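You operate a simulated robot arm through the tools that you are given. There is no shell and no other tool. Be economical: measure what you need, move in short steps, check, and stop when the job is done.

You are at the controls of a simulated robot arm. One attempt, no reset.

TASK
Put things in order on the top of the grey bench. At the end: the tall prop from the top of the grey bench is on the orange tin; the block brush stands where the red sponge stood; the gold profile gauge stands where the block brush stood; the red sponge is on the blue tray; whatever was shut is shut again. Leave all else as you found it, and nothing knocked over.

Only the result counts: the job must be done as asked and must still hold three seconds after the hand-in. Knocking over, shifting, dropping, spilling or breaking anything else fails it.

THE ROBOT
A 5-joint arm with a two-finger parallel gripper, fixed in place. Base frame: the origin is at the foot of the arm, x ahead of it, y to its left, z up; the work surface is at about z = 0. Lengths are in m, angles in rad, forces in N, time in s.
With the tool pointing down near the work surface it reaches from about 0.26 to 0.68 m from the base axis. Its first joint turns from -1.152 to 1.152 rad. The tool tilts only in the upright plane through the base axis and itself; it spins freely about its own axis. Payload 2.9 kg.
The tool frame sits at the grasp point between the pads (the TCP): z along the fingers, y along the line on which they close. The tips reach 0.03 m beyond it. Largest opening 0.11 m; finger width 0.02, thickness 0.01; the body of the gripper, 0.048 by 0.112 m, starts 0.055 m behind the TCP.
Orientation is told as [roll, pitch, yaw] about the base's x, y, z axes, in that order, counted from this pose: with the fingers straight down and closing along the base's y, the tool's x points along the base's -x, its y along +y and its z along -z.

THE INTERFACE
- The arm moves only by the tool apply_moves. Its argument "plan" is a list of rows, each a list of 7 numbers: the gripper command, from -1 (shut) to 1 (fully open), values between in proportion, then the shift along the tool's x, y, z in m, then the turn, a rotation vector about the tool's x, y, z in rad. In form: [[claw, dx, dy, dz, ax, ay, az], ...]. A call has 1 to 12 rows; each row is the pose to reach, as a shift and turn from the pose commanded when the call began, along the tool's axes at that moment. A row lasts 0.2 s, in which the tool goes at most 0.05 m and 0.15 rad; a call with a longer step from one row to the next is refused whole, and so is a gripper value outside its range. A pose out of reach is approached as far as the arm can. The call stops where the force on the tool passes 40 N (or 10 N more than at its start, if that is more) or the arm is blocked; 0.2 s more then pass. Each finger travels about 0.108 m/s and halts on what it meets, pressing with about 21 N; the grip force reading is that of the motor and also rises with nothing between the fingers. The clock runs only during rows and for 0.2 s after the last one: add rows that repeat a pose to give the fingers time. It gives the time, the measured TCP pose, the force on the tool (base axes), the opening and the grip force at its end, in the units of the frame above (readings bear some noise), with the torque about the TCP (base axes, N m) and any sound that the robot's microphone picked up, and new pictures: "show" is both (left out), scene, wrist or none.
- Cameras (640 x 400 px; columns grow to the right, rows downward): "scene" is fixed at [0.0476, -0.4627, 0.6024]; the picture's right is [0.65, -0.76, 0.00], its down [-0.45, -0.38, -0.81] and it looks along [0.61, 0.53, -0.59] (base axes); focal length 342 px, centre (320, 200). "wrist" rides on the gripper at [0.072, 0.017, -0.103] in the tool frame; the picture's right is [-0.23, 0.97, 0.00], its down [-0.76, -0.18, -0.62] and it looks along [-0.61, -0.14, 0.78] (tool axes); focal length 222 px, centre (320, 200). There is no depth. A picture from a camera that has moved, and an enlarged one, comes with that camera's place and axes in the base frame and with its lens.
- zoom(camera, box): a new picture of the part [left, top, right, bottom] of that camera's present view, enlarged. No time passes.
- finish_job(): hands the job in; it is judged then, once.

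Go step by step. Nothing tells you positions but the pictures and the camera data: compare them with the known pose of the tool, close in by small moves and look again before you grip or let go. The budget is 120 turns and 200 pictures, counting those below and the enlarged ones. Unless the task says otherwise, let go and move clear before handing in.

The tools are called after ">>>" by a JSON object that holds its "op" and its "data". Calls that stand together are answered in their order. apply_moves: Moves the arm, as the interface text tells. Its arguments: {"type":"object","properties":{"plan":{"type":"array","items":{"type":"array","items":{"type":"number"}}},"show":{"type":"string","enum":["both","scene","wrist","none"]}},"required":["plan"]} The other tools are called the same way: zoom (camera, box) takes an enlarged picture of a part of a camera's view; finish_job () hands the job in.

At the start:

```text
t: 0.0
tcp_pos: [0.4831, -0.0535, 0.2625]
ee_rot: [0.0, 0.001, 0.0]
force: [-0.4, 0.5, -0.3]
torque: [0.0, 0.02, 0.02]
grip_width: 0.11
gripper_force: 0.1
```

scene: 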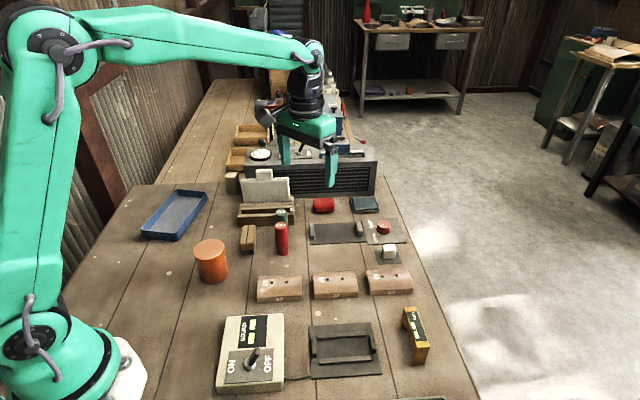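
wrist: 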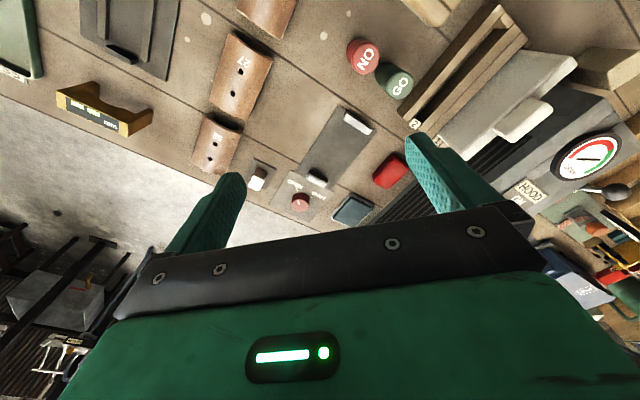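

I see a bench with many items; I need a closer look to identify the grey bench, tall prop, sponge, brush, gauge, tray and tin.

>>> {"op": "zoom", "data": {"camera": "scene", "box": [220, 140, 420, 265]}}

>>> {"op": "zoom", "data": {"camera": "scene", "box": [120, 180, 300, 300]}}

>>> {"op": "zoom", "data": {"camera": "scene", "box": [200, 260, 460, 400]}}

>>> {"op": "zoom", "data": {"camera": "wrist", "box": [280, 0, 640, 240]}}

```text
3.20 times, centred on (320, 202) of scene
camera zoom: at [0.0476, -0.4627, 0.6024], right [0.65, -0.76, 0.0], down [-0.45, -0.38, -0.81], along [0.61, 0.53, -0.59], focal length 1094 px, centre (320, 192)
```

zoom: 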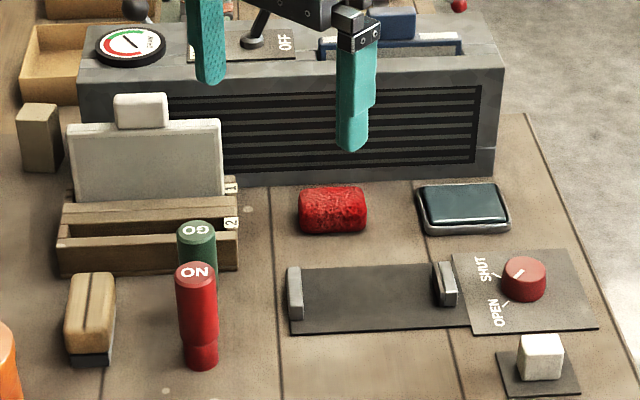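

```text
3.33 times, centred on (210, 240) of scene
camera zoom: at [0.0476, -0.4627, 0.6024], right [0.65, -0.76, 0.0], down [-0.45, -0.38, -0.81], along [0.61, 0.53, -0.59], focal length 1140 px, centre (687, 67)
```

zoom: 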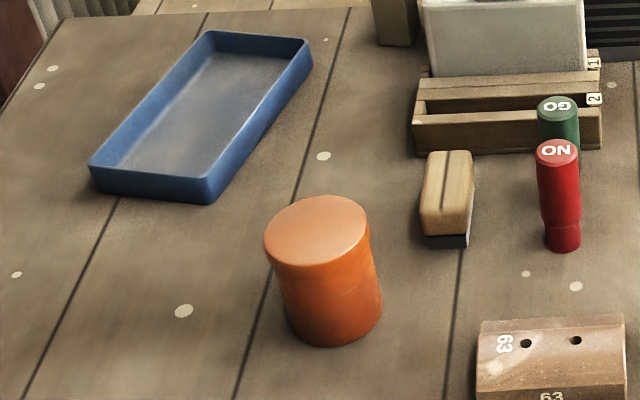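

```text
2.46 times, centred on (330, 330) of scene
camera zoom: at [0.0476, -0.4627, 0.6024], right [0.65, -0.76, 0.0], down [-0.45, -0.38, -0.81], along [0.61, 0.53, -0.59], focal length 842 px, centre (295, -120)
```

zoom: 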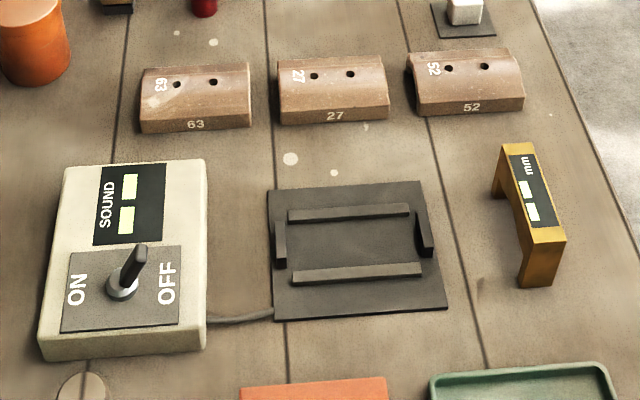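

```text
1.67 times, centred on (460, 120) of wrist
camera zoom: at [0.4082, -0.0365, 0.3644], right [0.23, 0.97, 0.0], down [0.76, -0.18, 0.62], along [0.61, -0.14, -0.78], focal length 370 px, centre (87, 333)
```

zoom: 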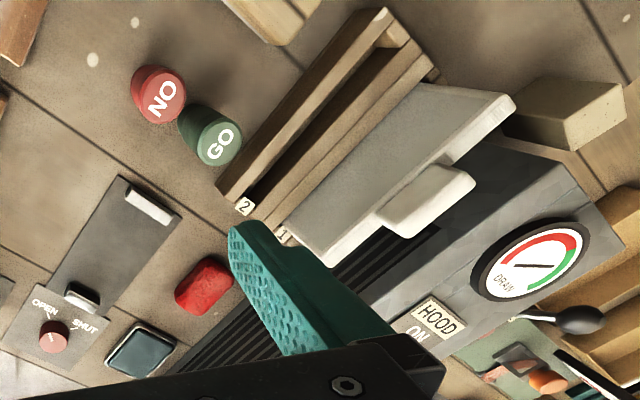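

The sponge, brush, gauge, tray and tin are visible; the tall prop isn't evident yet. I'll retract the arm to the side to see the top of the grey unit at the back.

>>> {"op": "apply_moves", "data": {"plan": [[1, 0.04, 0, -0.02, 0, 0, 0], [1, 0.08, 0, -0.04, 0, 0, 0], [1, 0.12, 0, -0.06, 0, 0, 0], [1, 0.15, 0, -0.1, 0, 0, 0]]}}

```text
t: 1.0
tcp_pos: [0.331, -0.0547, 0.3608]
ee_rot: [0.001, 0.0, -0.001]
force: [0.1, -0.3, 0.3]
torque: [0.0, -0.05, 0.02]
grip_width: 0.11
gripper_force: 0.0
camera wrist: at [0.2573, -0.037, 0.4637], right [0.23, 0.97, 0.0], down [0.76, -0.18, 0.62], along [0.61, -0.14, -0.78], focal length 222 px, centre (320, 200)
```

scene: 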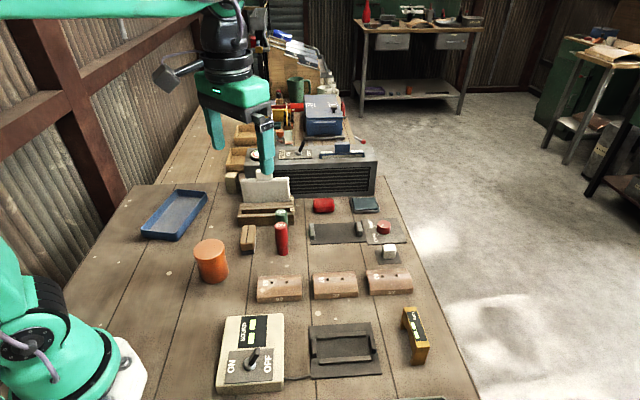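
wrist: 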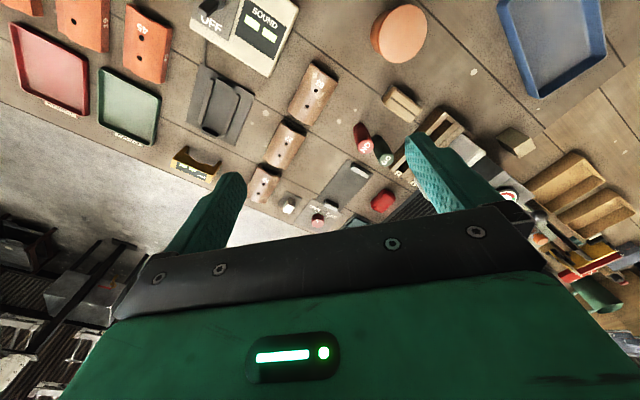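

>>> {"op": "zoom", "data": {"camera": "scene", "box": [220, 80, 400, 200]}}

>>> {"op": "zoom", "data": {"camera": "wrist", "box": [0, 0, 320, 200]}}

```text
3.33 times, centred on (310, 140) of scene
camera zoom: at [0.0476, -0.4627, 0.6024], right [0.65, -0.76, 0.0], down [-0.45, -0.38, -0.81], along [0.61, 0.53, -0.59], focal length 1140 px, centre (353, 400)
```

zoom: 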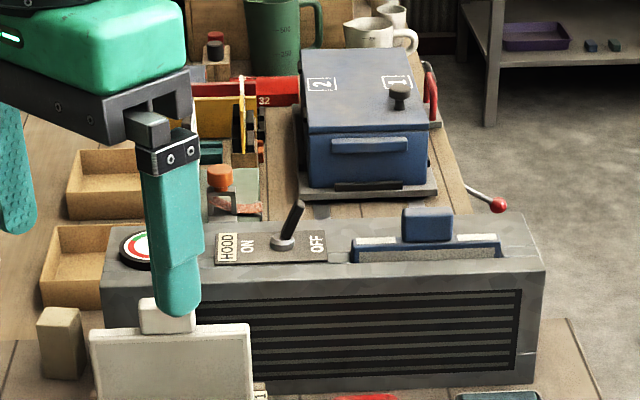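

```text
2.00 times, centred on (160, 100) of wrist
camera zoom: at [0.2573, -0.037, 0.4637], right [0.23, 0.97, 0.0], down [0.76, -0.18, 0.62], along [0.61, -0.14, -0.78], focal length 444 px, centre (640, 400)
```

zoom: 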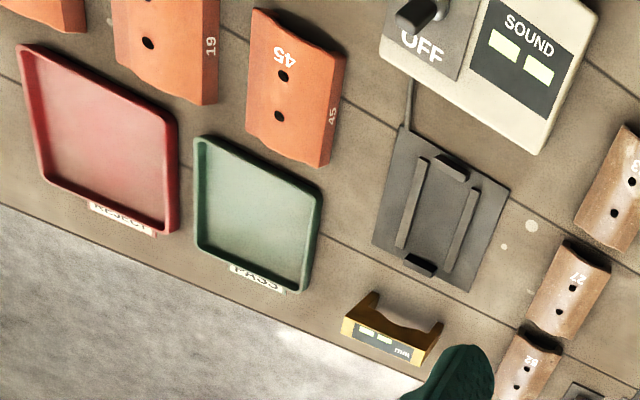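

The robot's bench holds everything; behind it is another wood bench. I take the upright block left of the grilled unit (about x 0.53, y 0.32) as a candidate for the tall prop and go look from nearer.

>>> {"op": "apply_moves", "data": {"plan": [[1, -0.01, 0.045, 0, 0, 0, 0], [1, -0.03, 0.09, 0, 0, 0, 0], [1, -0.05, 0.13, 0, 0, 0, 0], [1, -0.06, 0.175, 0, 0, 0, 0], [1, -0.06, 0.22, 0, 0, 0, 0], [1, -0.06, 0.255, 0, 0, 0, 0]]}}

```text
t: 2.4
tcp_pos: [0.3913, 0.2024, 0.3608]
ee_rot: [0.001, 0.0, -0.001]
force: [-0.6, -0.6, 0.1]
torque: [0.01, -0.02, -0.02]
grip_width: 0.1103
gripper_force: 0.0
camera wrist: at [0.3182, 0.2202, 0.4632], right [0.23, 0.97, 0.0], down [0.76, -0.18, 0.62], along [0.61, -0.14, -0.78], focal length 222 px, centre (320, 200)
```

scene: 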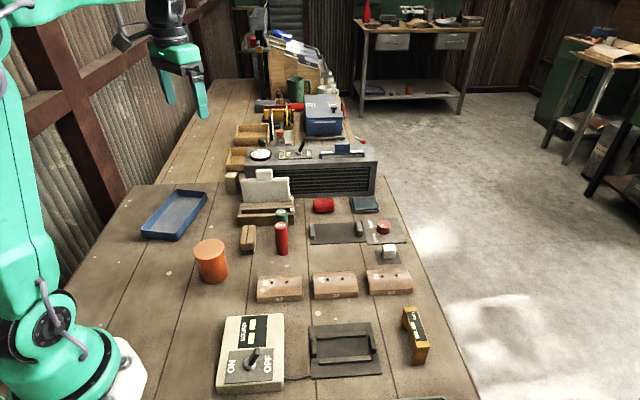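
wrist: 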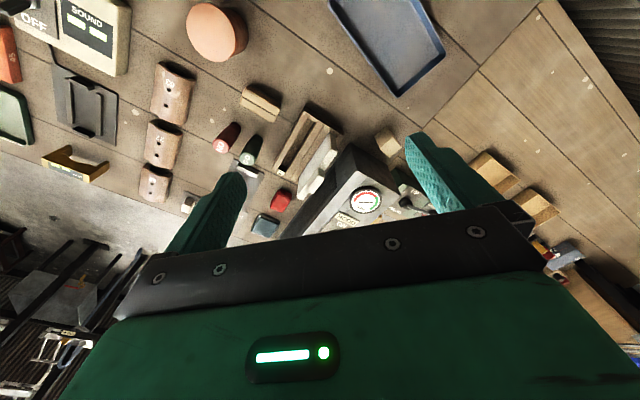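

>>> {"op": "zoom", "data": {"camera": "scene", "box": [210, 80, 380, 200]}}

>>> {"op": "zoom", "data": {"camera": "wrist", "box": [200, 60, 460, 230]}}

```text
3.33 times, centred on (295, 140) of scene
camera zoom: at [0.0476, -0.4627, 0.6024], right [0.65, -0.76, 0.0], down [-0.45, -0.38, -0.81], along [0.61, 0.53, -0.59], focal length 1140 px, centre (403, 400)
```

zoom: 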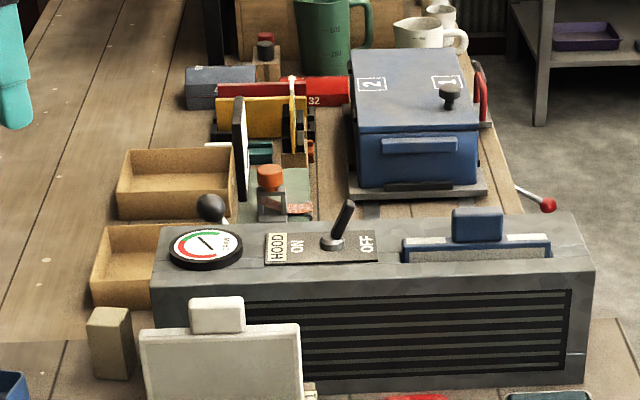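

```text
2.35 times, centred on (330, 145) of wrist
camera zoom: at [0.3182, 0.2202, 0.4632], right [0.23, 0.97, 0.0], down [0.76, -0.18, 0.62], along [0.61, -0.14, -0.78], focal length 523 px, centre (296, 329)
```

zoom: 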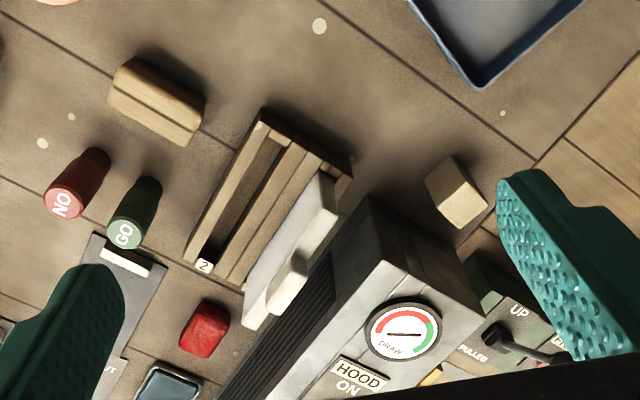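

The rack, hood and gauges look like leave-alone items. I now go to hover over the red sponge (about 0.63, 0.03), turning the tool so that the camera sits on the free right side.

>>> {"op": "apply_moves", "data": {"plan": [[1, -0.02, -0.012, 0, 0, 0, -0.14], [1, -0.04, -0.024, 0, 0, 0, -0.28], [1, -0.06, -0.036, 0, 0, 0, -0.42], [1, -0.08, -0.05, 0, 0, 0, -0.56], [1, -0.1, -0.063, 0, 0, 0, -0.7], [1, -0.12, -0.075, 0, 0, 0, -0.84], [1, -0.14, -0.09, 0.02, 0, 0, -0.98], [1, -0.155, -0.1, 0.04, 0, 0, -1.12], [1, -0.17, -0.11, 0.06, 0, 0, -1.26], [1, -0.18, -0.12, 0.08, 0, 0, -1.4], [1, -0.19, -0.13, 0.1, 0, 0, -1.54], [1, -0.2, -0.14, 0.11, 0, 0, -1.68]], "show": "none"}}

>>> {"op": "apply_moves", "data": {"plan": [[1, 0, 0, 0, 0, 0, -0.15], [1, 0, 0, 0, 0, 0, -0.3], [1, 0, 0, 0, 0, 0, -0.45], [1, 0, 0, 0, 0, 0, -0.6]]}}

```text
t: 5.0
tcp_pos: [0.5922, 0.0606, 0.2513]
ee_rot: [0.001, 0.001, 1.683]
force: [-0.6, 0.3, -0.9]
torque: [-0.02, 0.0, 0.02]
grip_width: 0.11
gripper_force: 0.0
```

```text
t: 6.0
tcp_pos: [0.5911, 0.0601, 0.252]
ee_rot: [-0.001, 0.0, 2.283]
force: [-0.1, 0.1, -0.7]
torque: [0.0, 0.0, 0.0]
grip_width: 0.1099
gripper_force: 0.0
camera wrist: at [0.6254, -0.0043, 0.3546], right [-0.89, -0.46, 0.0], down [-0.36, 0.69, 0.62], along [-0.29, 0.55, -0.78], focal length 222 px, centre (320, 200)
```

scene: 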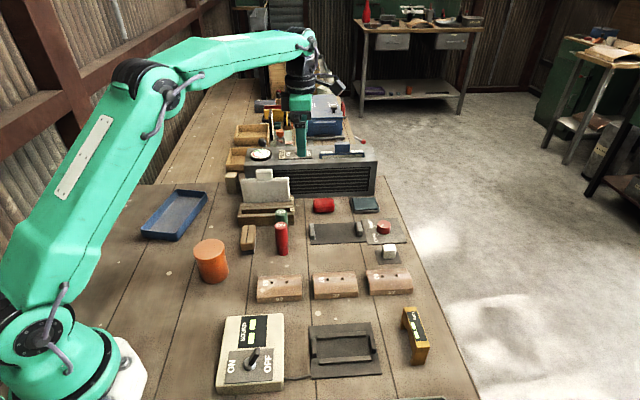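
wrist: 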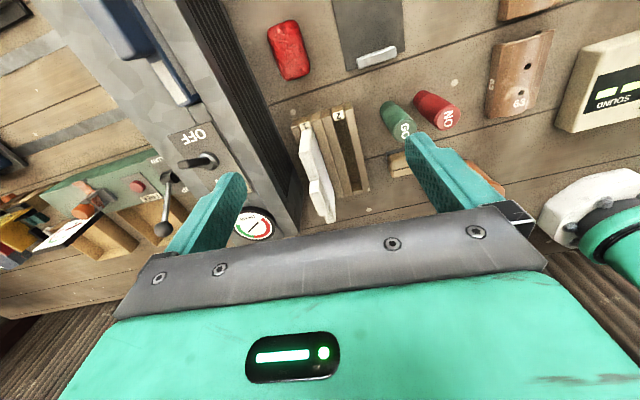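

>>> {"op": "zoom", "data": {"camera": "wrist", "box": [210, 0, 370, 100]}}

>>> {"op": "zoom", "data": {"camera": "scene", "box": [290, 180, 420, 270]}}

```text
4.00 times, centred on (290, 50) of wrist
camera zoom: at [0.6254, -0.0043, 0.3546], right [-0.89, -0.46, 0.0], down [-0.36, 0.69, 0.62], along [-0.29, 0.55, -0.78], focal length 888 px, centre (440, 800)
```

zoom: 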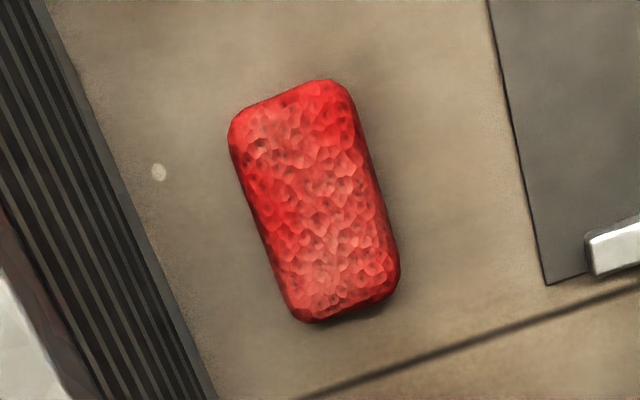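

```text
4.44 times, centred on (355, 225) of scene
camera zoom: at [0.0476, -0.4627, 0.6024], right [0.65, -0.76, 0.0], down [-0.45, -0.38, -0.81], along [0.61, 0.53, -0.59], focal length 1520 px, centre (164, 89)
```

zoom: 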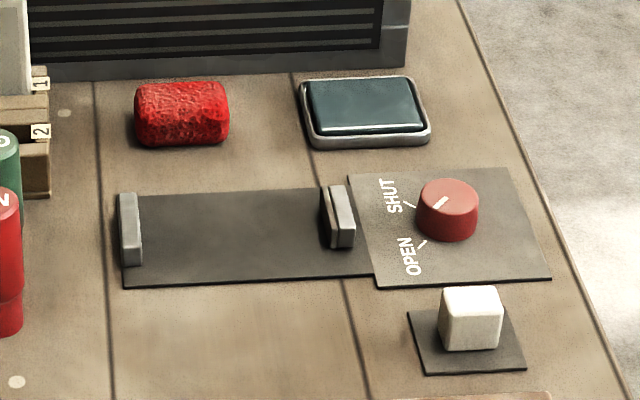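

The sponge is about 0.056 x 0.035 m, centred at (0.645, 0.038), its long side along -46°. I move above it and lower partway, then look again.

>>> {"op": "apply_moves", "data": {"plan": [[0.18, 0.03, -0.015, 0, 0, 0, -0.056], [0.18, 0.0516, -0.0268, 0.02, 0, 0, -0.056], [0.18, 0.0516, -0.0268, 0.06, 0, 0, -0.056], [0.18, 0.0516, -0.0268, 0.1, 0, 0, -0.056], [0.18, 0.0516, -0.0268, 0.14, 0, 0, -0.056], [0.18, 0.0516, -0.0268, 0.15, 0, 0, -0.056]]}}

```text
t: 7.4
tcp_pos: [0.645, 0.0406, 0.1001]
ee_rot: [0.0, 0.0, 2.336]
force: [-0.1, 0.0, 0.0]
torque: [-0.01, -0.03, 0.0]
grip_width: 0.0647
gripper_force: 0.1
camera wrist: at [0.6823, -0.024, 0.2034], right [-0.86, -0.51, 0.0], down [-0.4, 0.67, 0.62], along [-0.32, 0.54, -0.78], focal length 222 px, centre (320, 200)
```

scene: 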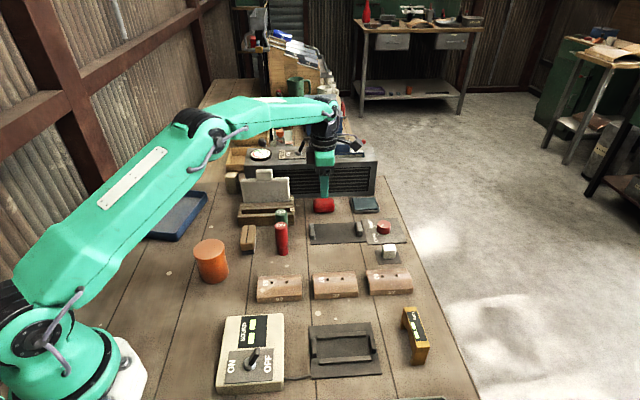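
wrist: 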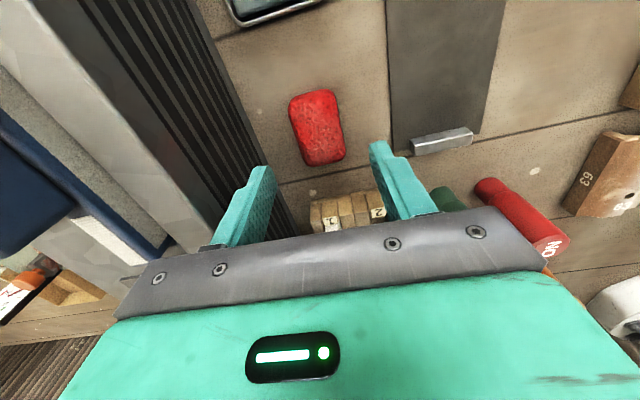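

>>> {"op": "apply_moves", "data": {"plan": [[0.18, 0.005, 0, 0.03, 0, 0, 0], [0.18, 0.005, 0, 0.055, 0, 0, 0], [0.18, 0.005, 0, 0.066, 0, 0, 0], [0.18, 0.005, 0, 0.066, 0, 0, 0]]}}

```text
t: 8.4
tcp_pos: [0.6485, 0.0362, 0.035]
ee_rot: [0.002, 0.0, 2.336]
force: [-0.1, 0.3, 0.2]
torque: [0.0, -0.03, 0.02]
grip_width: 0.0648
gripper_force: 0.1
camera wrist: at [0.6856, -0.0274, 0.1382], right [-0.86, -0.51, 0.0], down [-0.4, 0.67, 0.62], along [-0.32, 0.54, -0.78], focal length 222 px, centre (320, 200)
```

scene: 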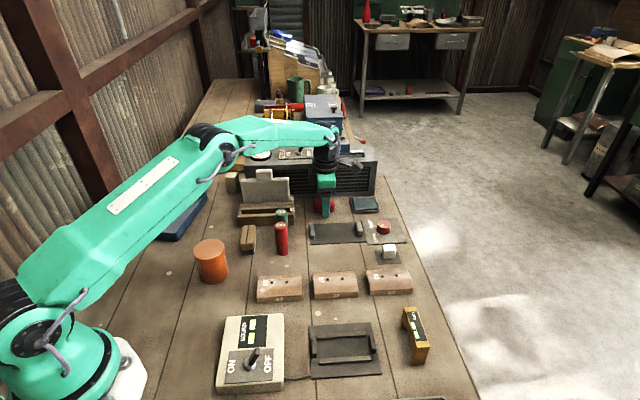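
wrist: 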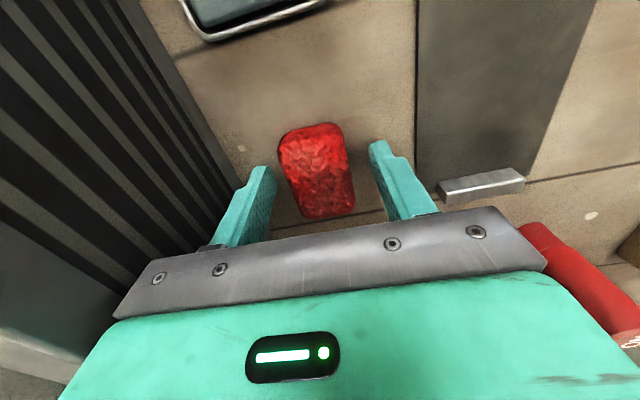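

>>> {"op": "apply_moves", "data": {"plan": [[0.18, 0.004, 0, 0, 0, 0, 0], [-0.3, 0.004, 0, 0, 0, 0, 0], [-0.7, 0.004, 0, 0, 0, 0, 0], [-0.7, 0.004, 0, 0, 0, 0, 0], [-0.7, 0.004, 0, 0, 0, 0, 0]]}}

```text
t: 9.6
tcp_pos: [0.6522, 0.0319, 0.0357]
ee_rot: [0.001, 0.0, 2.337]
force: [0.7, -0.8, -0.2]
torque: [0.01, 0.03, 0.01]
grip_width: 0.0389
gripper_force: 21.2
camera wrist: at [0.6885, -0.0302, 0.1385], right [-0.86, -0.51, 0.0], down [-0.4, 0.67, 0.62], along [-0.32, 0.54, -0.78], focal length 222 px, centre (320, 200)
```

scene: 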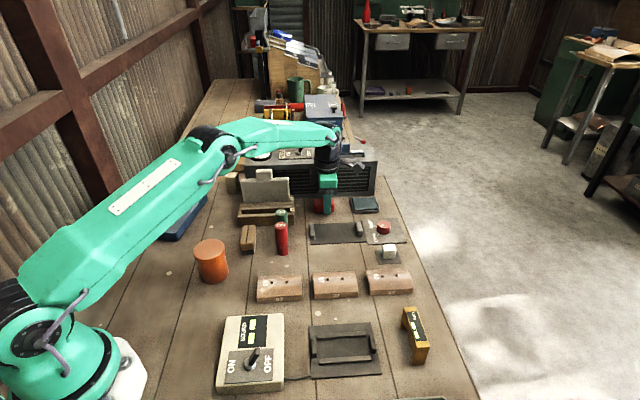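
wrist: 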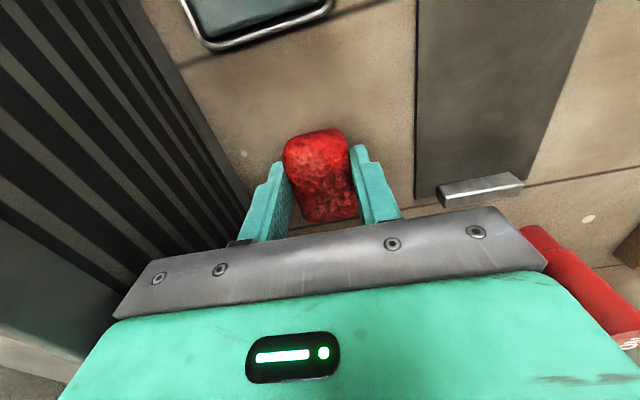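

The sponge is gripped (0.039 m wide), its spot being about (0.651, 0.033). I lift it and carry it towards the blue tray, and look there.

>>> {"op": "apply_moves", "data": {"plan": [[-0.7, 0, 0, -0.04, 0, 0, 0], [-0.7, 0, 0, -0.09, 0, 0, 0], [-0.7, 0, 0, -0.14, 0, 0, 0], [-0.7, 0, 0, -0.19, 0, 0, 0], [-0.7, -0.03, 0, -0.22, 0, 0, 0], [-0.7, -0.07, 0.005, -0.24, 0, 0, 0], [-0.7, -0.11, 0.01, -0.24, 0, 0, 0], [-0.7, -0.155, 0.015, -0.24, 0, 0, 0], [-0.7, -0.2, 0.02, -0.24, 0, 0, 0], [-0.7, -0.245, 0.023, -0.24, 0, 0, 0], [-0.7, -0.29, 0.023, -0.24, 0, 0, 0], [-0.7, -0.335, 0.023, -0.24, 0, 0, 0]]}}

```text
t: 12.2
tcp_pos: [0.4024, 0.2592, 0.276]
ee_rot: [-0.001, 0.0, 2.336]
force: [1.4, 0.3, -0.7]
torque: [-0.03, 0.0, 0.01]
grip_width: 0.039
gripper_force: 20.8
out of reach, approached as far as the arm can: row 4
camera wrist: at [0.4388, 0.1962, 0.3783], right [-0.86, -0.51, 0.0], down [-0.4, 0.67, 0.62], along [-0.32, 0.54, -0.78], focal length 222 px, centre (320, 200)
```

scene: 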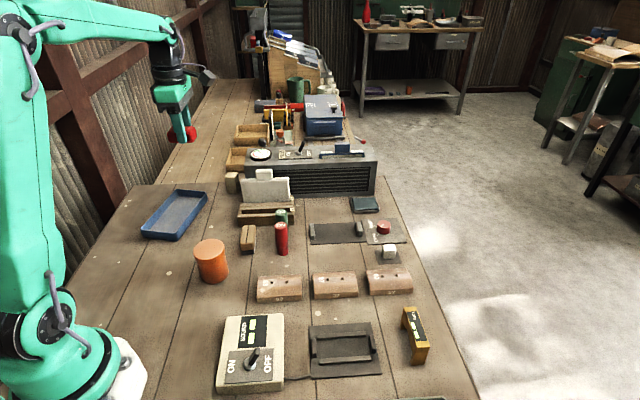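
wrist: 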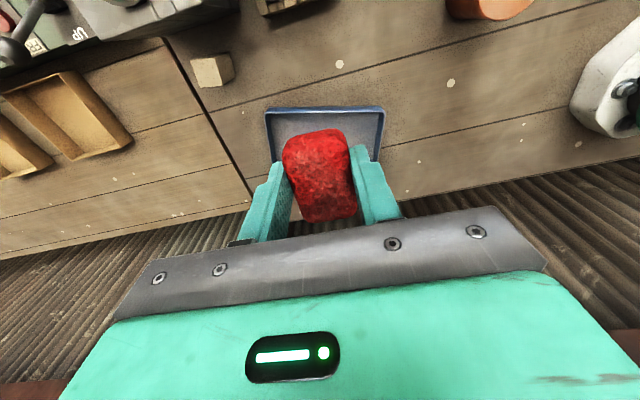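

The tray is about 0.18 x 0.10 m centred near (0.354, 0.335). I carry the sponge above its centre and lower it partway to check.

>>> {"op": "apply_moves", "data": {"plan": [[-0.7, -0.045, -0.009, 0, 0, 0, 0], [-0.7, -0.088, -0.018, 0, 0, 0, 0], [-0.7, -0.088, -0.018, 0.05, 0, 0, 0], [-0.7, -0.088, -0.018, 0.1, 0, 0, 0], [-0.7, -0.088, -0.018, 0.15, 0, 0, 0], [-0.7, -0.088, -0.018, 0.175, 0, 0, 0]]}}

```text
t: 13.6
tcp_pos: [0.3539, 0.3343, 0.1002]
ee_rot: [0.003, 0.0, 2.337]
force: [1.2, -0.3, -1.2]
torque: [0.0, -0.02, 0.02]
grip_width: 0.0394
gripper_force: 21.4
camera wrist: at [0.3911, 0.2707, 0.2024], right [-0.86, -0.51, 0.0], down [-0.4, 0.67, 0.62], along [-0.32, 0.54, -0.78], focal length 222 px, centre (320, 200)
```

scene: 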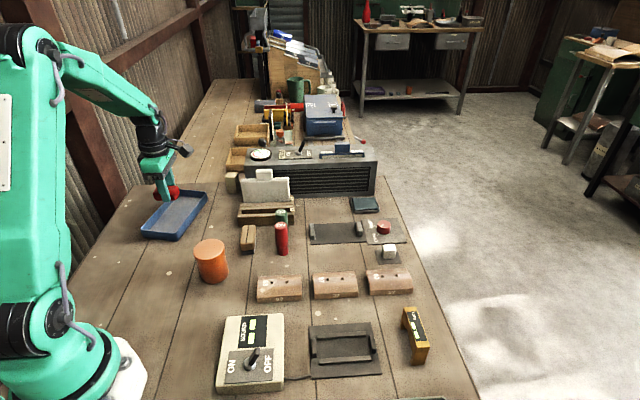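
wrist: 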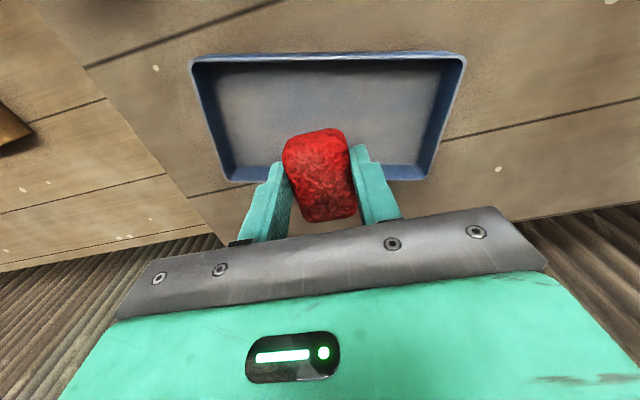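

>>> {"op": "apply_moves", "data": {"plan": [[-0.7, 0.008, 0, 0.03, 0, 0, 0], [-0.7, 0.008, 0, 0.05, 0, 0, 0], [-0.7, 0.008, 0, 0.058, 0, 0, 0], [-0.7, 0.008, 0, 0.058, 0, 0, 0]]}}

```text
t: 14.6
tcp_pos: [0.36, 0.3283, 0.0431]
ee_rot: [0.001, 0.001, 2.338]
force: [0.6, -0.4, -0.6]
torque: [0.02, -0.04, 0.0]
grip_width: 0.0388
gripper_force: 20.9
camera wrist: at [0.3972, 0.2649, 0.1452], right [-0.86, -0.51, 0.0], down [-0.4, 0.67, 0.62], along [-0.32, 0.54, -0.78], focal length 222 px, centre (320, 200)
```

scene: 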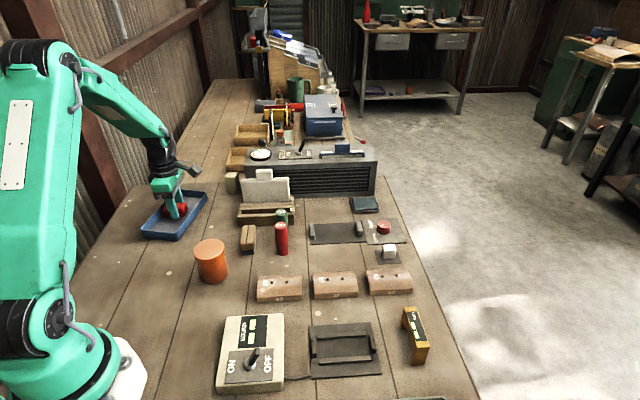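
wrist: 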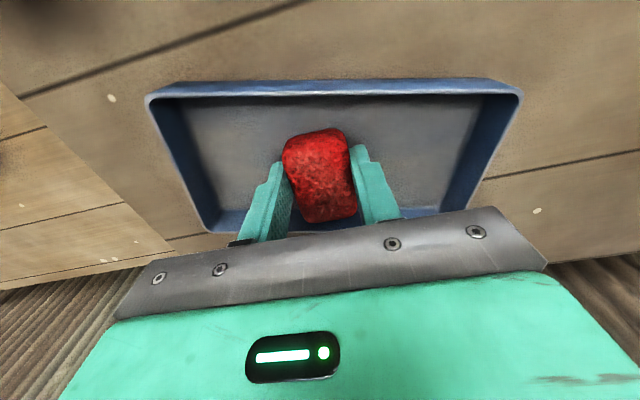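

>>> {"op": "apply_moves", "data": {"plan": [[-0.7, 0, 0, 0.003, 0, 0, 0], [-0.2, 0, 0, 0.003, 0, 0, 0], [0.2, 0, 0, 0.003, 0, 0, 0], [0.2, 0, 0, 0.003, 0, 0, 0], [0.2, 0, 0, -0.03, 0, 0, 0], [0.2, 0, 0, -0.08, 0, 0, 0]]}}

```text
t: 16.0
tcp_pos: [0.36, 0.3285, 0.1233]
ee_rot: [0.0, 0.0, 2.337]
force: [0.5, -0.7, 0.1]
torque: [-0.02, 0.01, -0.03]
grip_width: 0.066
gripper_force: 0.1
camera wrist: at [0.3977, 0.2658, 0.2261], right [-0.86, -0.51, 0.0], down [-0.4, 0.67, 0.62], along [-0.32, 0.54, -0.78], focal length 222 px, centre (320, 200)
```

scene: 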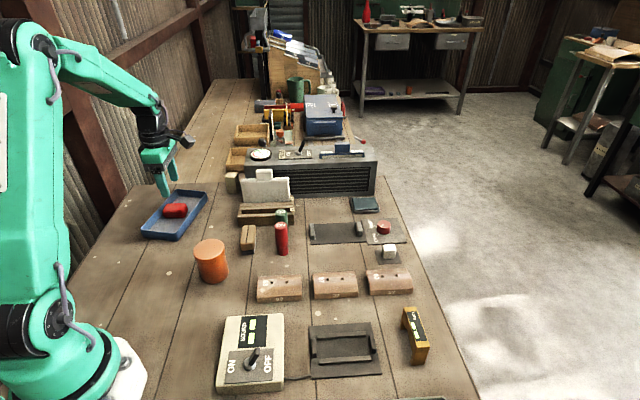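
wrist: 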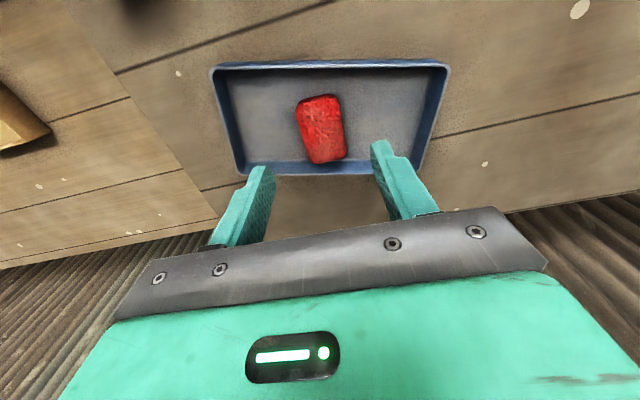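

The sponge rests in the tray. Next I hover above the block brush at about (0.40, 0.08) and look.

>>> {"op": "apply_moves", "data": {"plan": [[0.2, 0, 0, -0.05, 0, 0, 0], [0.2, 0, 0, -0.1, 0, 0, 0], [0.5, 0.035, 0.024, -0.12, 0, 0, 0], [0.5, 0.075, 0.05, -0.12, 0, 0, 0], [0.5, 0.115, 0.076, -0.12, 0, 0, 0], [0.5, 0.155, 0.105, -0.12, 0, 0, 0], [0.5, 0.195, 0.13, -0.12, 0, 0, 0], [0.5, 0.207, 0.144, -0.12, 0, 0, 0]]}}

>>> {"op": "zoom", "data": {"camera": "wrist", "box": [200, 0, 440, 150]}}

```text
t: 17.8
tcp_pos: [0.4006, 0.0787, 0.243]
ee_rot: [0.0, 0.0, 2.336]
force: [0.6, -0.5, 0.2]
torque: [0.0, 0.01, 0.02]
grip_width: 0.0825
gripper_force: 0.1
camera wrist: at [0.4376, 0.0156, 0.3458], right [-0.86, -0.51, 0.0], down [-0.4, 0.67, 0.62], along [-0.32, 0.54, -0.78], focal length 222 px, centre (320, 200)
```

scene: 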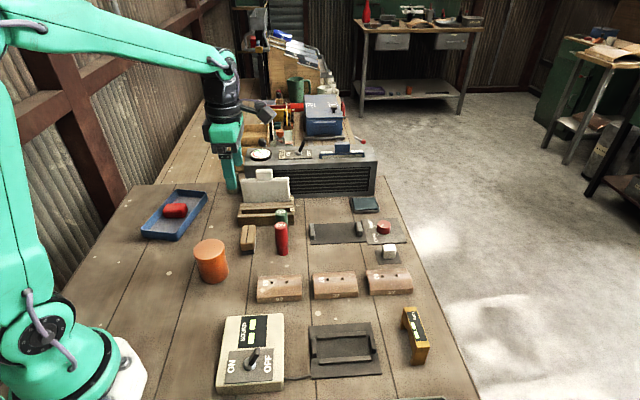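
wrist: 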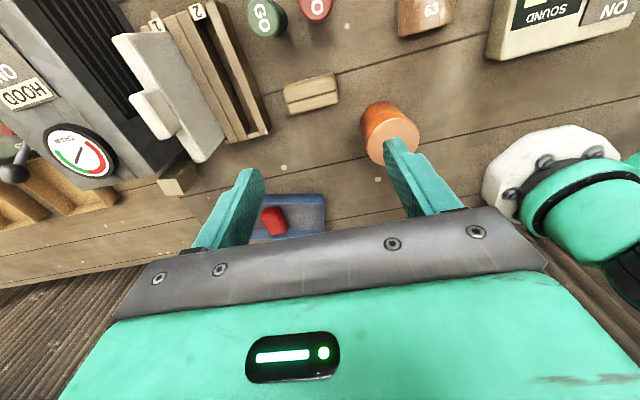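

```text
2.67 times, centred on (320, 75) of wrist
camera zoom: at [0.4376, 0.0156, 0.3458], right [-0.86, -0.51, 0.0], down [-0.4, 0.67, 0.62], along [-0.32, 0.54, -0.78], focal length 592 px, centre (320, 533)
```

zoom: 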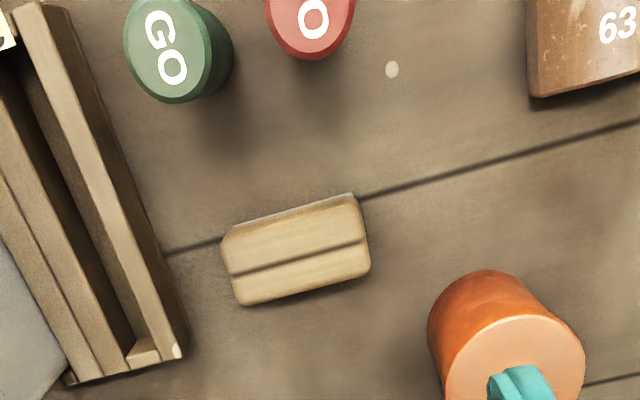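

The brush is about 0.067 x 0.031 m, 0.037 high, centred at (0.409, 0.087) with its long side along 46°. I turn the tool a quarter and come above it.

>>> {"op": "apply_moves", "data": {"plan": [[0.1, 0, -0.0115, 0, 0, 0, 0.14], [0.1, 0, -0.0115, 0, 0, 0, 0.28], [0.1, 0, -0.0115, 0, 0, 0, 0.42], [0.1, 0, -0.0115, 0, 0, 0, 0.56], [0.1, 0, -0.0115, 0.02, 0, 0, 0.7], [0.1, 0, -0.0115, 0.04, 0, 0, 0.84], [0.1, 0, -0.0115, 0.06, 0, 0, 0.98], [0.1, 0, -0.0115, 0.08, 0, 0, 1.12], [0.1, 0, -0.0115, 0.1, 0, 0, 1.26], [0.1, 0, -0.0115, 0.12, 0, 0, 1.4], [0.1, 0, -0.0115, 0.13, 0, 0, 1.533]]}}

```text
t: 20.2
tcp_pos: [0.4084, 0.0872, 0.1118]
ee_rot: [-0.001, -0.001, 0.799]
force: [-0.7, -0.4, 0.1]
torque: [0.02, 0.0, 0.0]
grip_width: 0.0605
gripper_force: 0.1
camera wrist: at [0.3452, 0.048, 0.2151], right [-0.54, 0.84, 0.0], down [0.66, 0.42, 0.62], along [0.52, 0.34, -0.78], focal length 222 px, centre (320, 200)
```

scene: 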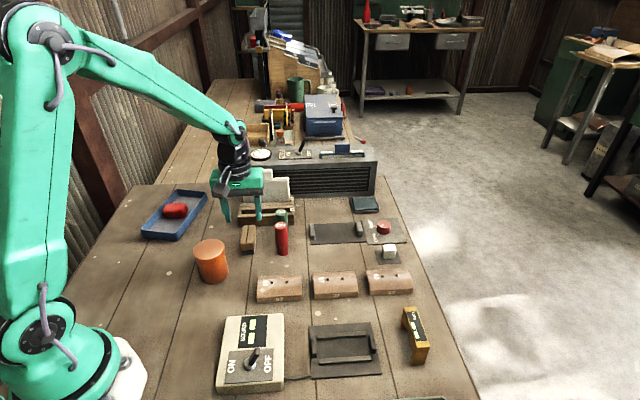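
wrist: 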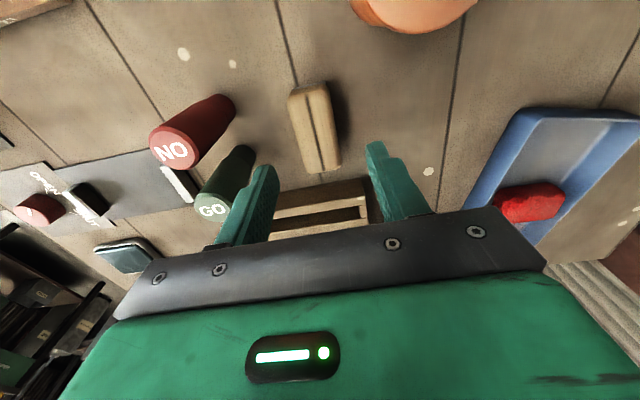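

>>> {"op": "apply_moves", "data": {"plan": [[0.1, 0.004, -0.001, 0.03, 0, 0, 0], [0.1, 0.004, -0.001, 0.055, 0, 0, 0], [0.1, 0.004, -0.001, 0.068, 0, 0, 0], [0.1, 0.004, -0.001, 0.068, 0, 0, 0]]}}

```text
t: 21.2
tcp_pos: [0.4072, 0.0833, 0.0447]
ee_rot: [0.0, -0.001, 0.803]
force: [-0.7, -0.4, -0.3]
torque: [0.04, -0.01, 0.02]
grip_width: 0.0605
gripper_force: 0.0
camera wrist: at [0.3434, 0.0444, 0.1469], right [-0.54, 0.84, 0.0], down [0.66, 0.42, 0.62], along [0.52, 0.34, -0.78], focal length 222 px, centre (320, 200)
```

scene: 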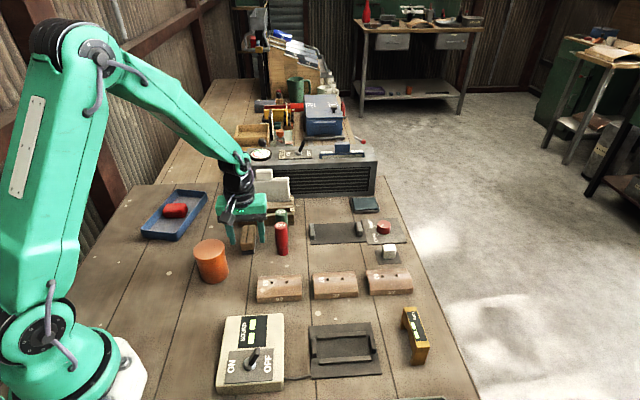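
wrist: 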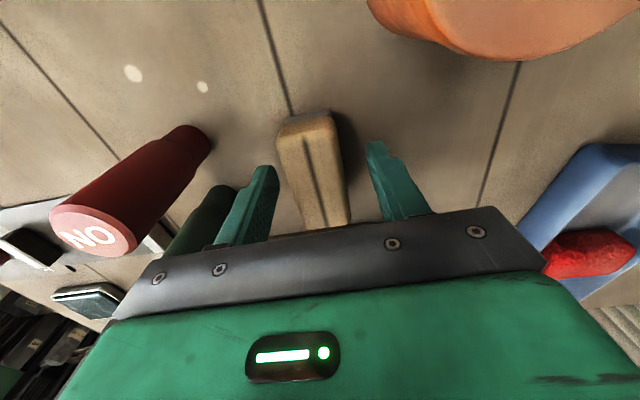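

>>> {"op": "apply_moves", "data": {"plan": [[0.1, 0.005, -0.003, 0.003, 0, 0, 0], [-0.3, 0.005, -0.003, 0.003, 0, 0, 0], [-0.7, 0.005, -0.003, 0.003, 0, 0, 0], [-0.7, 0.005, -0.003, 0.003, 0, 0, 0], [-0.7, 0.005, -0.003, 0.003, 0, 0, 0]]}}

```text
t: 22.4
tcp_pos: [0.4052, 0.0785, 0.0424]
ee_rot: [0.001, -0.001, 0.803]
force: [0.6, -0.5, 0.9]
torque: [-0.01, -0.11, -0.08]
grip_width: 0.0336
gripper_force: 21.3
camera wrist: at [0.3423, 0.0386, 0.1443], right [-0.54, 0.84, 0.0], down [0.66, 0.42, 0.62], along [0.52, 0.34, -0.78], focal length 222 px, centre (320, 200)
```

scene: 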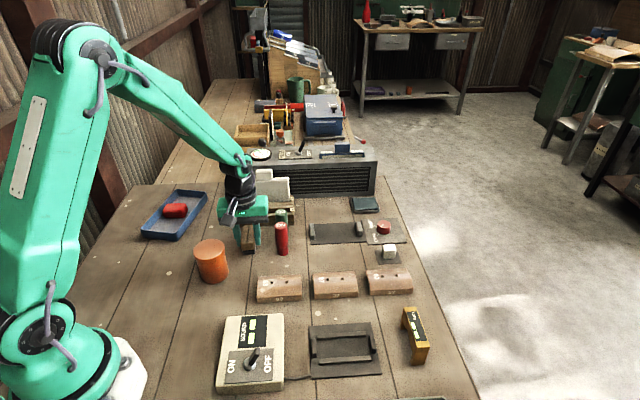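
wrist: 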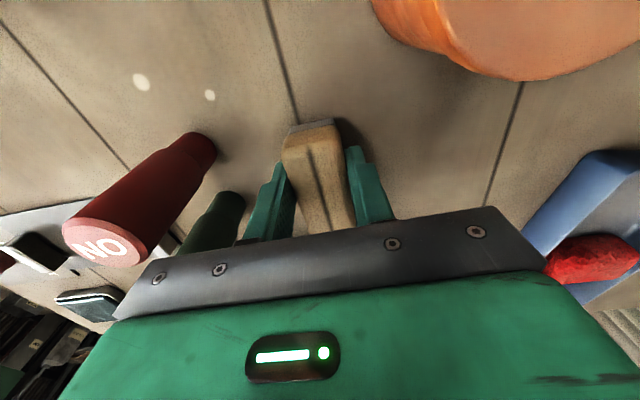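

Brush is in hand (spot about (0.406, 0.082)). I lift it and carry it above the sponge's old place.

>>> {"op": "apply_moves", "data": {"plan": [[-0.7, 0, 0, -0.045, 0, 0, 0], [-0.7, 0, 0, -0.09, 0, 0, 0], [-0.7, 0, 0, -0.13, 0, 0, 0], [-0.7, -0.02, -0.03, -0.13, 0, 0, 0], [-0.7, -0.042, -0.065, -0.13, 0, 0, 0], [-0.7, -0.065, -0.1, -0.13, 0, 0, 0], [-0.7, -0.09, -0.14, -0.13, 0, 0, 0], [-0.7, -0.113, -0.175, -0.13, 0, 0, 0], [-0.7, -0.136, -0.209, -0.12, 0, 0, 0], [-0.7, -0.136, -0.209, -0.08, 0, 0, 0], [-0.7, -0.136, -0.209, -0.05, 0, 0, 0]]}}

```text
t: 24.8
tcp_pos: [0.6489, 0.0301, 0.0917]
ee_rot: [0.0, 0.001, 0.803]
force: [-0.1, -0.2, -1.5]
torque: [0.02, -0.04, 0.0]
grip_width: 0.0336
gripper_force: 21.1
camera wrist: at [0.5863, -0.009, 0.1945], right [-0.54, 0.84, 0.0], down [0.66, 0.42, 0.62], along [0.52, 0.34, -0.78], focal length 222 px, centre (320, 200)
```

scene: 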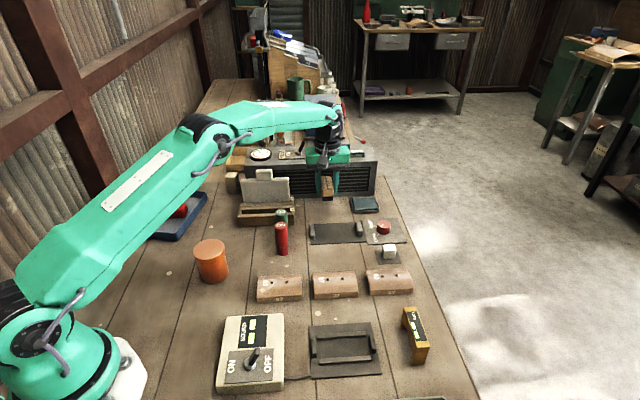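
wrist: 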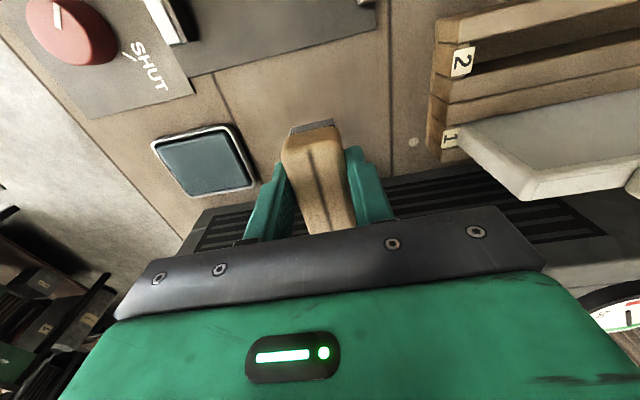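

>>> {"op": "apply_moves", "data": {"plan": [[-0.7, -0.001, 0, 0.03, 0, 0, 0], [-0.7, -0.001, 0, 0.045, 0, 0, 0], [-0.7, -0.001, 0, 0.049, 0, 0, 0], [-0.7, -0.001, 0, 0.049, 0, 0, 0]]}}

```text
t: 25.8
tcp_pos: [0.6504, 0.0324, 0.0424]
ee_rot: [0.0, -0.001, 0.804]
force: [-0.2, -0.5, -1.8]
torque: [0.02, -0.01, 0.02]
grip_width: 0.0335
gripper_force: 21.6
camera wrist: at [0.5873, -0.0077, 0.1452], right [-0.54, 0.84, 0.0], down [0.66, 0.42, 0.62], along [0.52, 0.34, -0.78], focal length 222 px, centre (320, 200)
```

scene: 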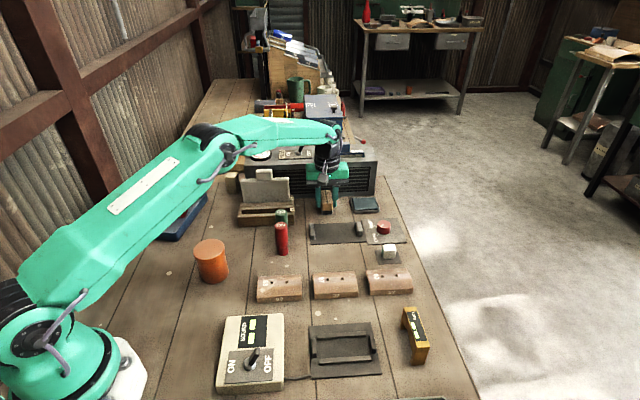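
wrist: 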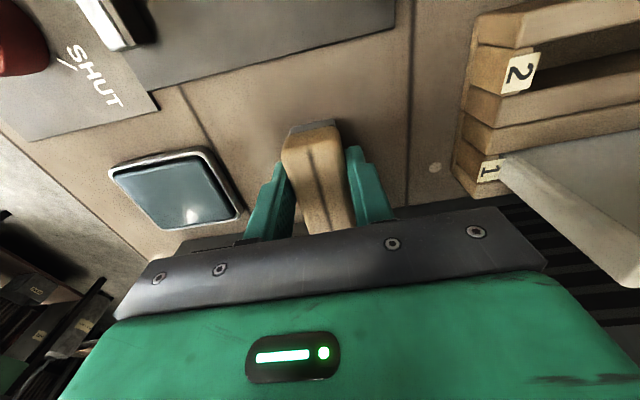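

>>> {"op": "apply_moves", "data": {"plan": [[-0.3, 0, 0, 0, 0, 0, 0], [-0.1, 0, 0, 0, 0, 0, 0], [-0.1, 0, 0, -0.002, 0, 0, 0], [-0.1, 0, 0, -0.04, 0, 0, 0], [-0.1, 0, 0, -0.08, 0, 0, 0], [-0.1, 0, 0, -0.11, 0, 0, 0]]}}

>>> {"op": "zoom", "data": {"camera": "scene", "box": [290, 180, 420, 270]}}

```text
t: 27.2
tcp_pos: [0.6506, 0.0309, 0.1552]
ee_rot: [0.0, 0.0, 0.803]
force: [-0.6, 1.3, -0.3]
torque: [0.02, 0.01, 0.0]
grip_width: 0.0497
gripper_force: 0.1
camera wrist: at [0.5872, -0.0086, 0.2569], right [-0.54, 0.84, 0.0], down [0.66, 0.42, 0.62], along [0.52, 0.34, -0.78], focal length 222 px, centre (320, 200)
```

scene: 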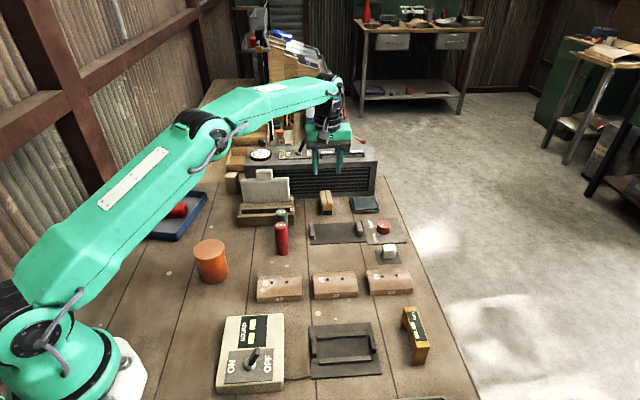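
wrist: 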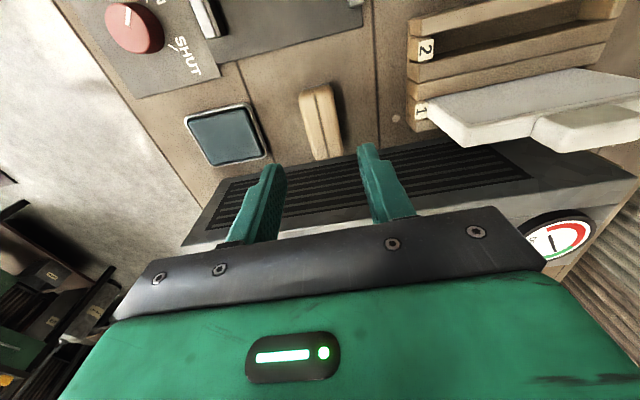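

```text
4.44 times, centred on (355, 225) of scene
camera zoom: at [0.0476, -0.4627, 0.6024], right [0.65, -0.76, 0.0], down [-0.45, -0.38, -0.81], along [0.61, 0.53, -0.59], focal length 1520 px, centre (164, 89)
```

zoom: 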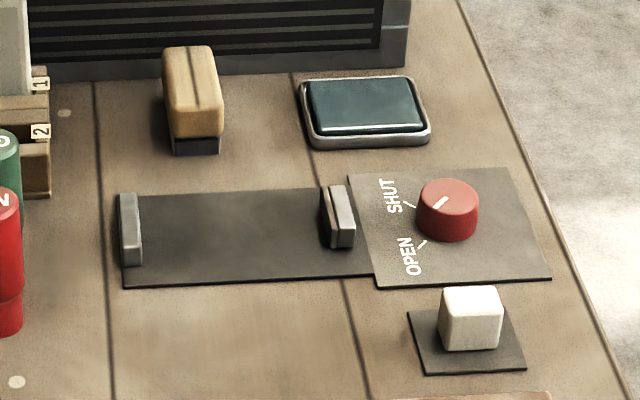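

The brush stands upright at the sponge's old place. Next, over to the gold gauge near (0.41, -0.37) for a look.

>>> {"op": "apply_moves", "data": {"plan": [[0.2, 0.045, -0.01, 0, 0, 0, 0], [0.2, 0.09, -0.021, -0.02, 0, 0, 0], [0.2, 0.135, -0.032, -0.04, 0, 0, 0], [0.2, 0.18, -0.042, -0.06, 0, 0, 0], [0.2, 0.225, -0.053, -0.08, 0, 0, 0], [0.2, 0.27, -0.063, -0.095, 0, 0, 0], [0.2, 0.315, -0.073, -0.095, 0, 0, 0], [0.2, 0.36, -0.084, -0.095, 0, 0, 0], [0.2, 0.405, -0.094, -0.095, 0, 0, 0], [0.2, 0.45, -0.105, -0.095, 0, 0, 0], [0.2, 0.455, -0.106, -0.095, 0, 0, 0]]}}

>>> {"op": "zoom", "data": {"camera": "wrist", "box": [200, 0, 440, 150]}}

>>> {"op": "zoom", "data": {"camera": "scene", "box": [360, 280, 480, 380]}}

```text
refused: row 2 steps farther than a row can; nothing moved
```

```text
2.67 times, centred on (320, 75) of wrist
camera zoom: at [0.5872, -0.0086, 0.2569], right [-0.54, 0.84, 0.0], down [0.66, 0.42, 0.62], along [0.52, 0.34, -0.78], focal length 592 px, centre (320, 533)
```

zoom: 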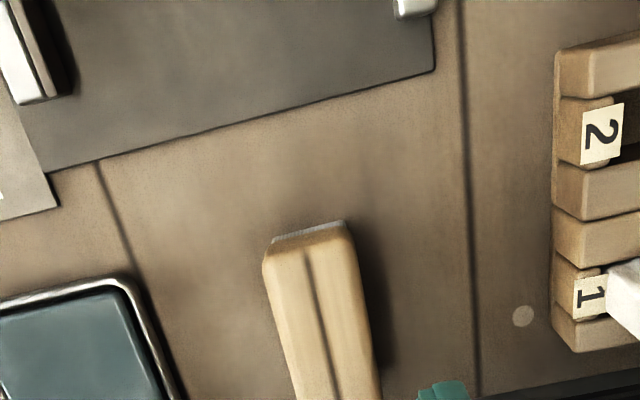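

```text
4.00 times, centred on (420, 330) of scene
camera zoom: at [0.0476, -0.4627, 0.6024], right [0.65, -0.76, 0.0], down [-0.45, -0.38, -0.81], along [0.61, 0.53, -0.59], focal length 1368 px, centre (-80, -320)
```

zoom: 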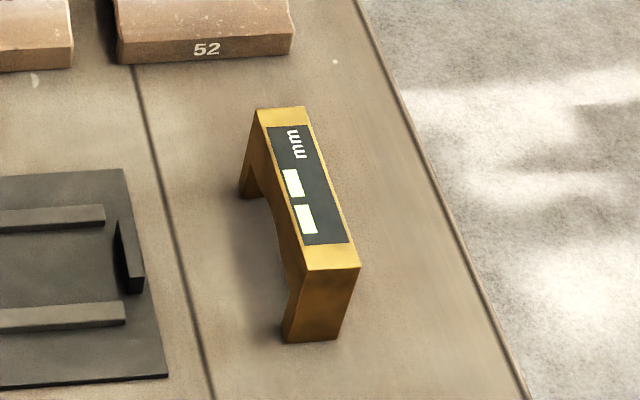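

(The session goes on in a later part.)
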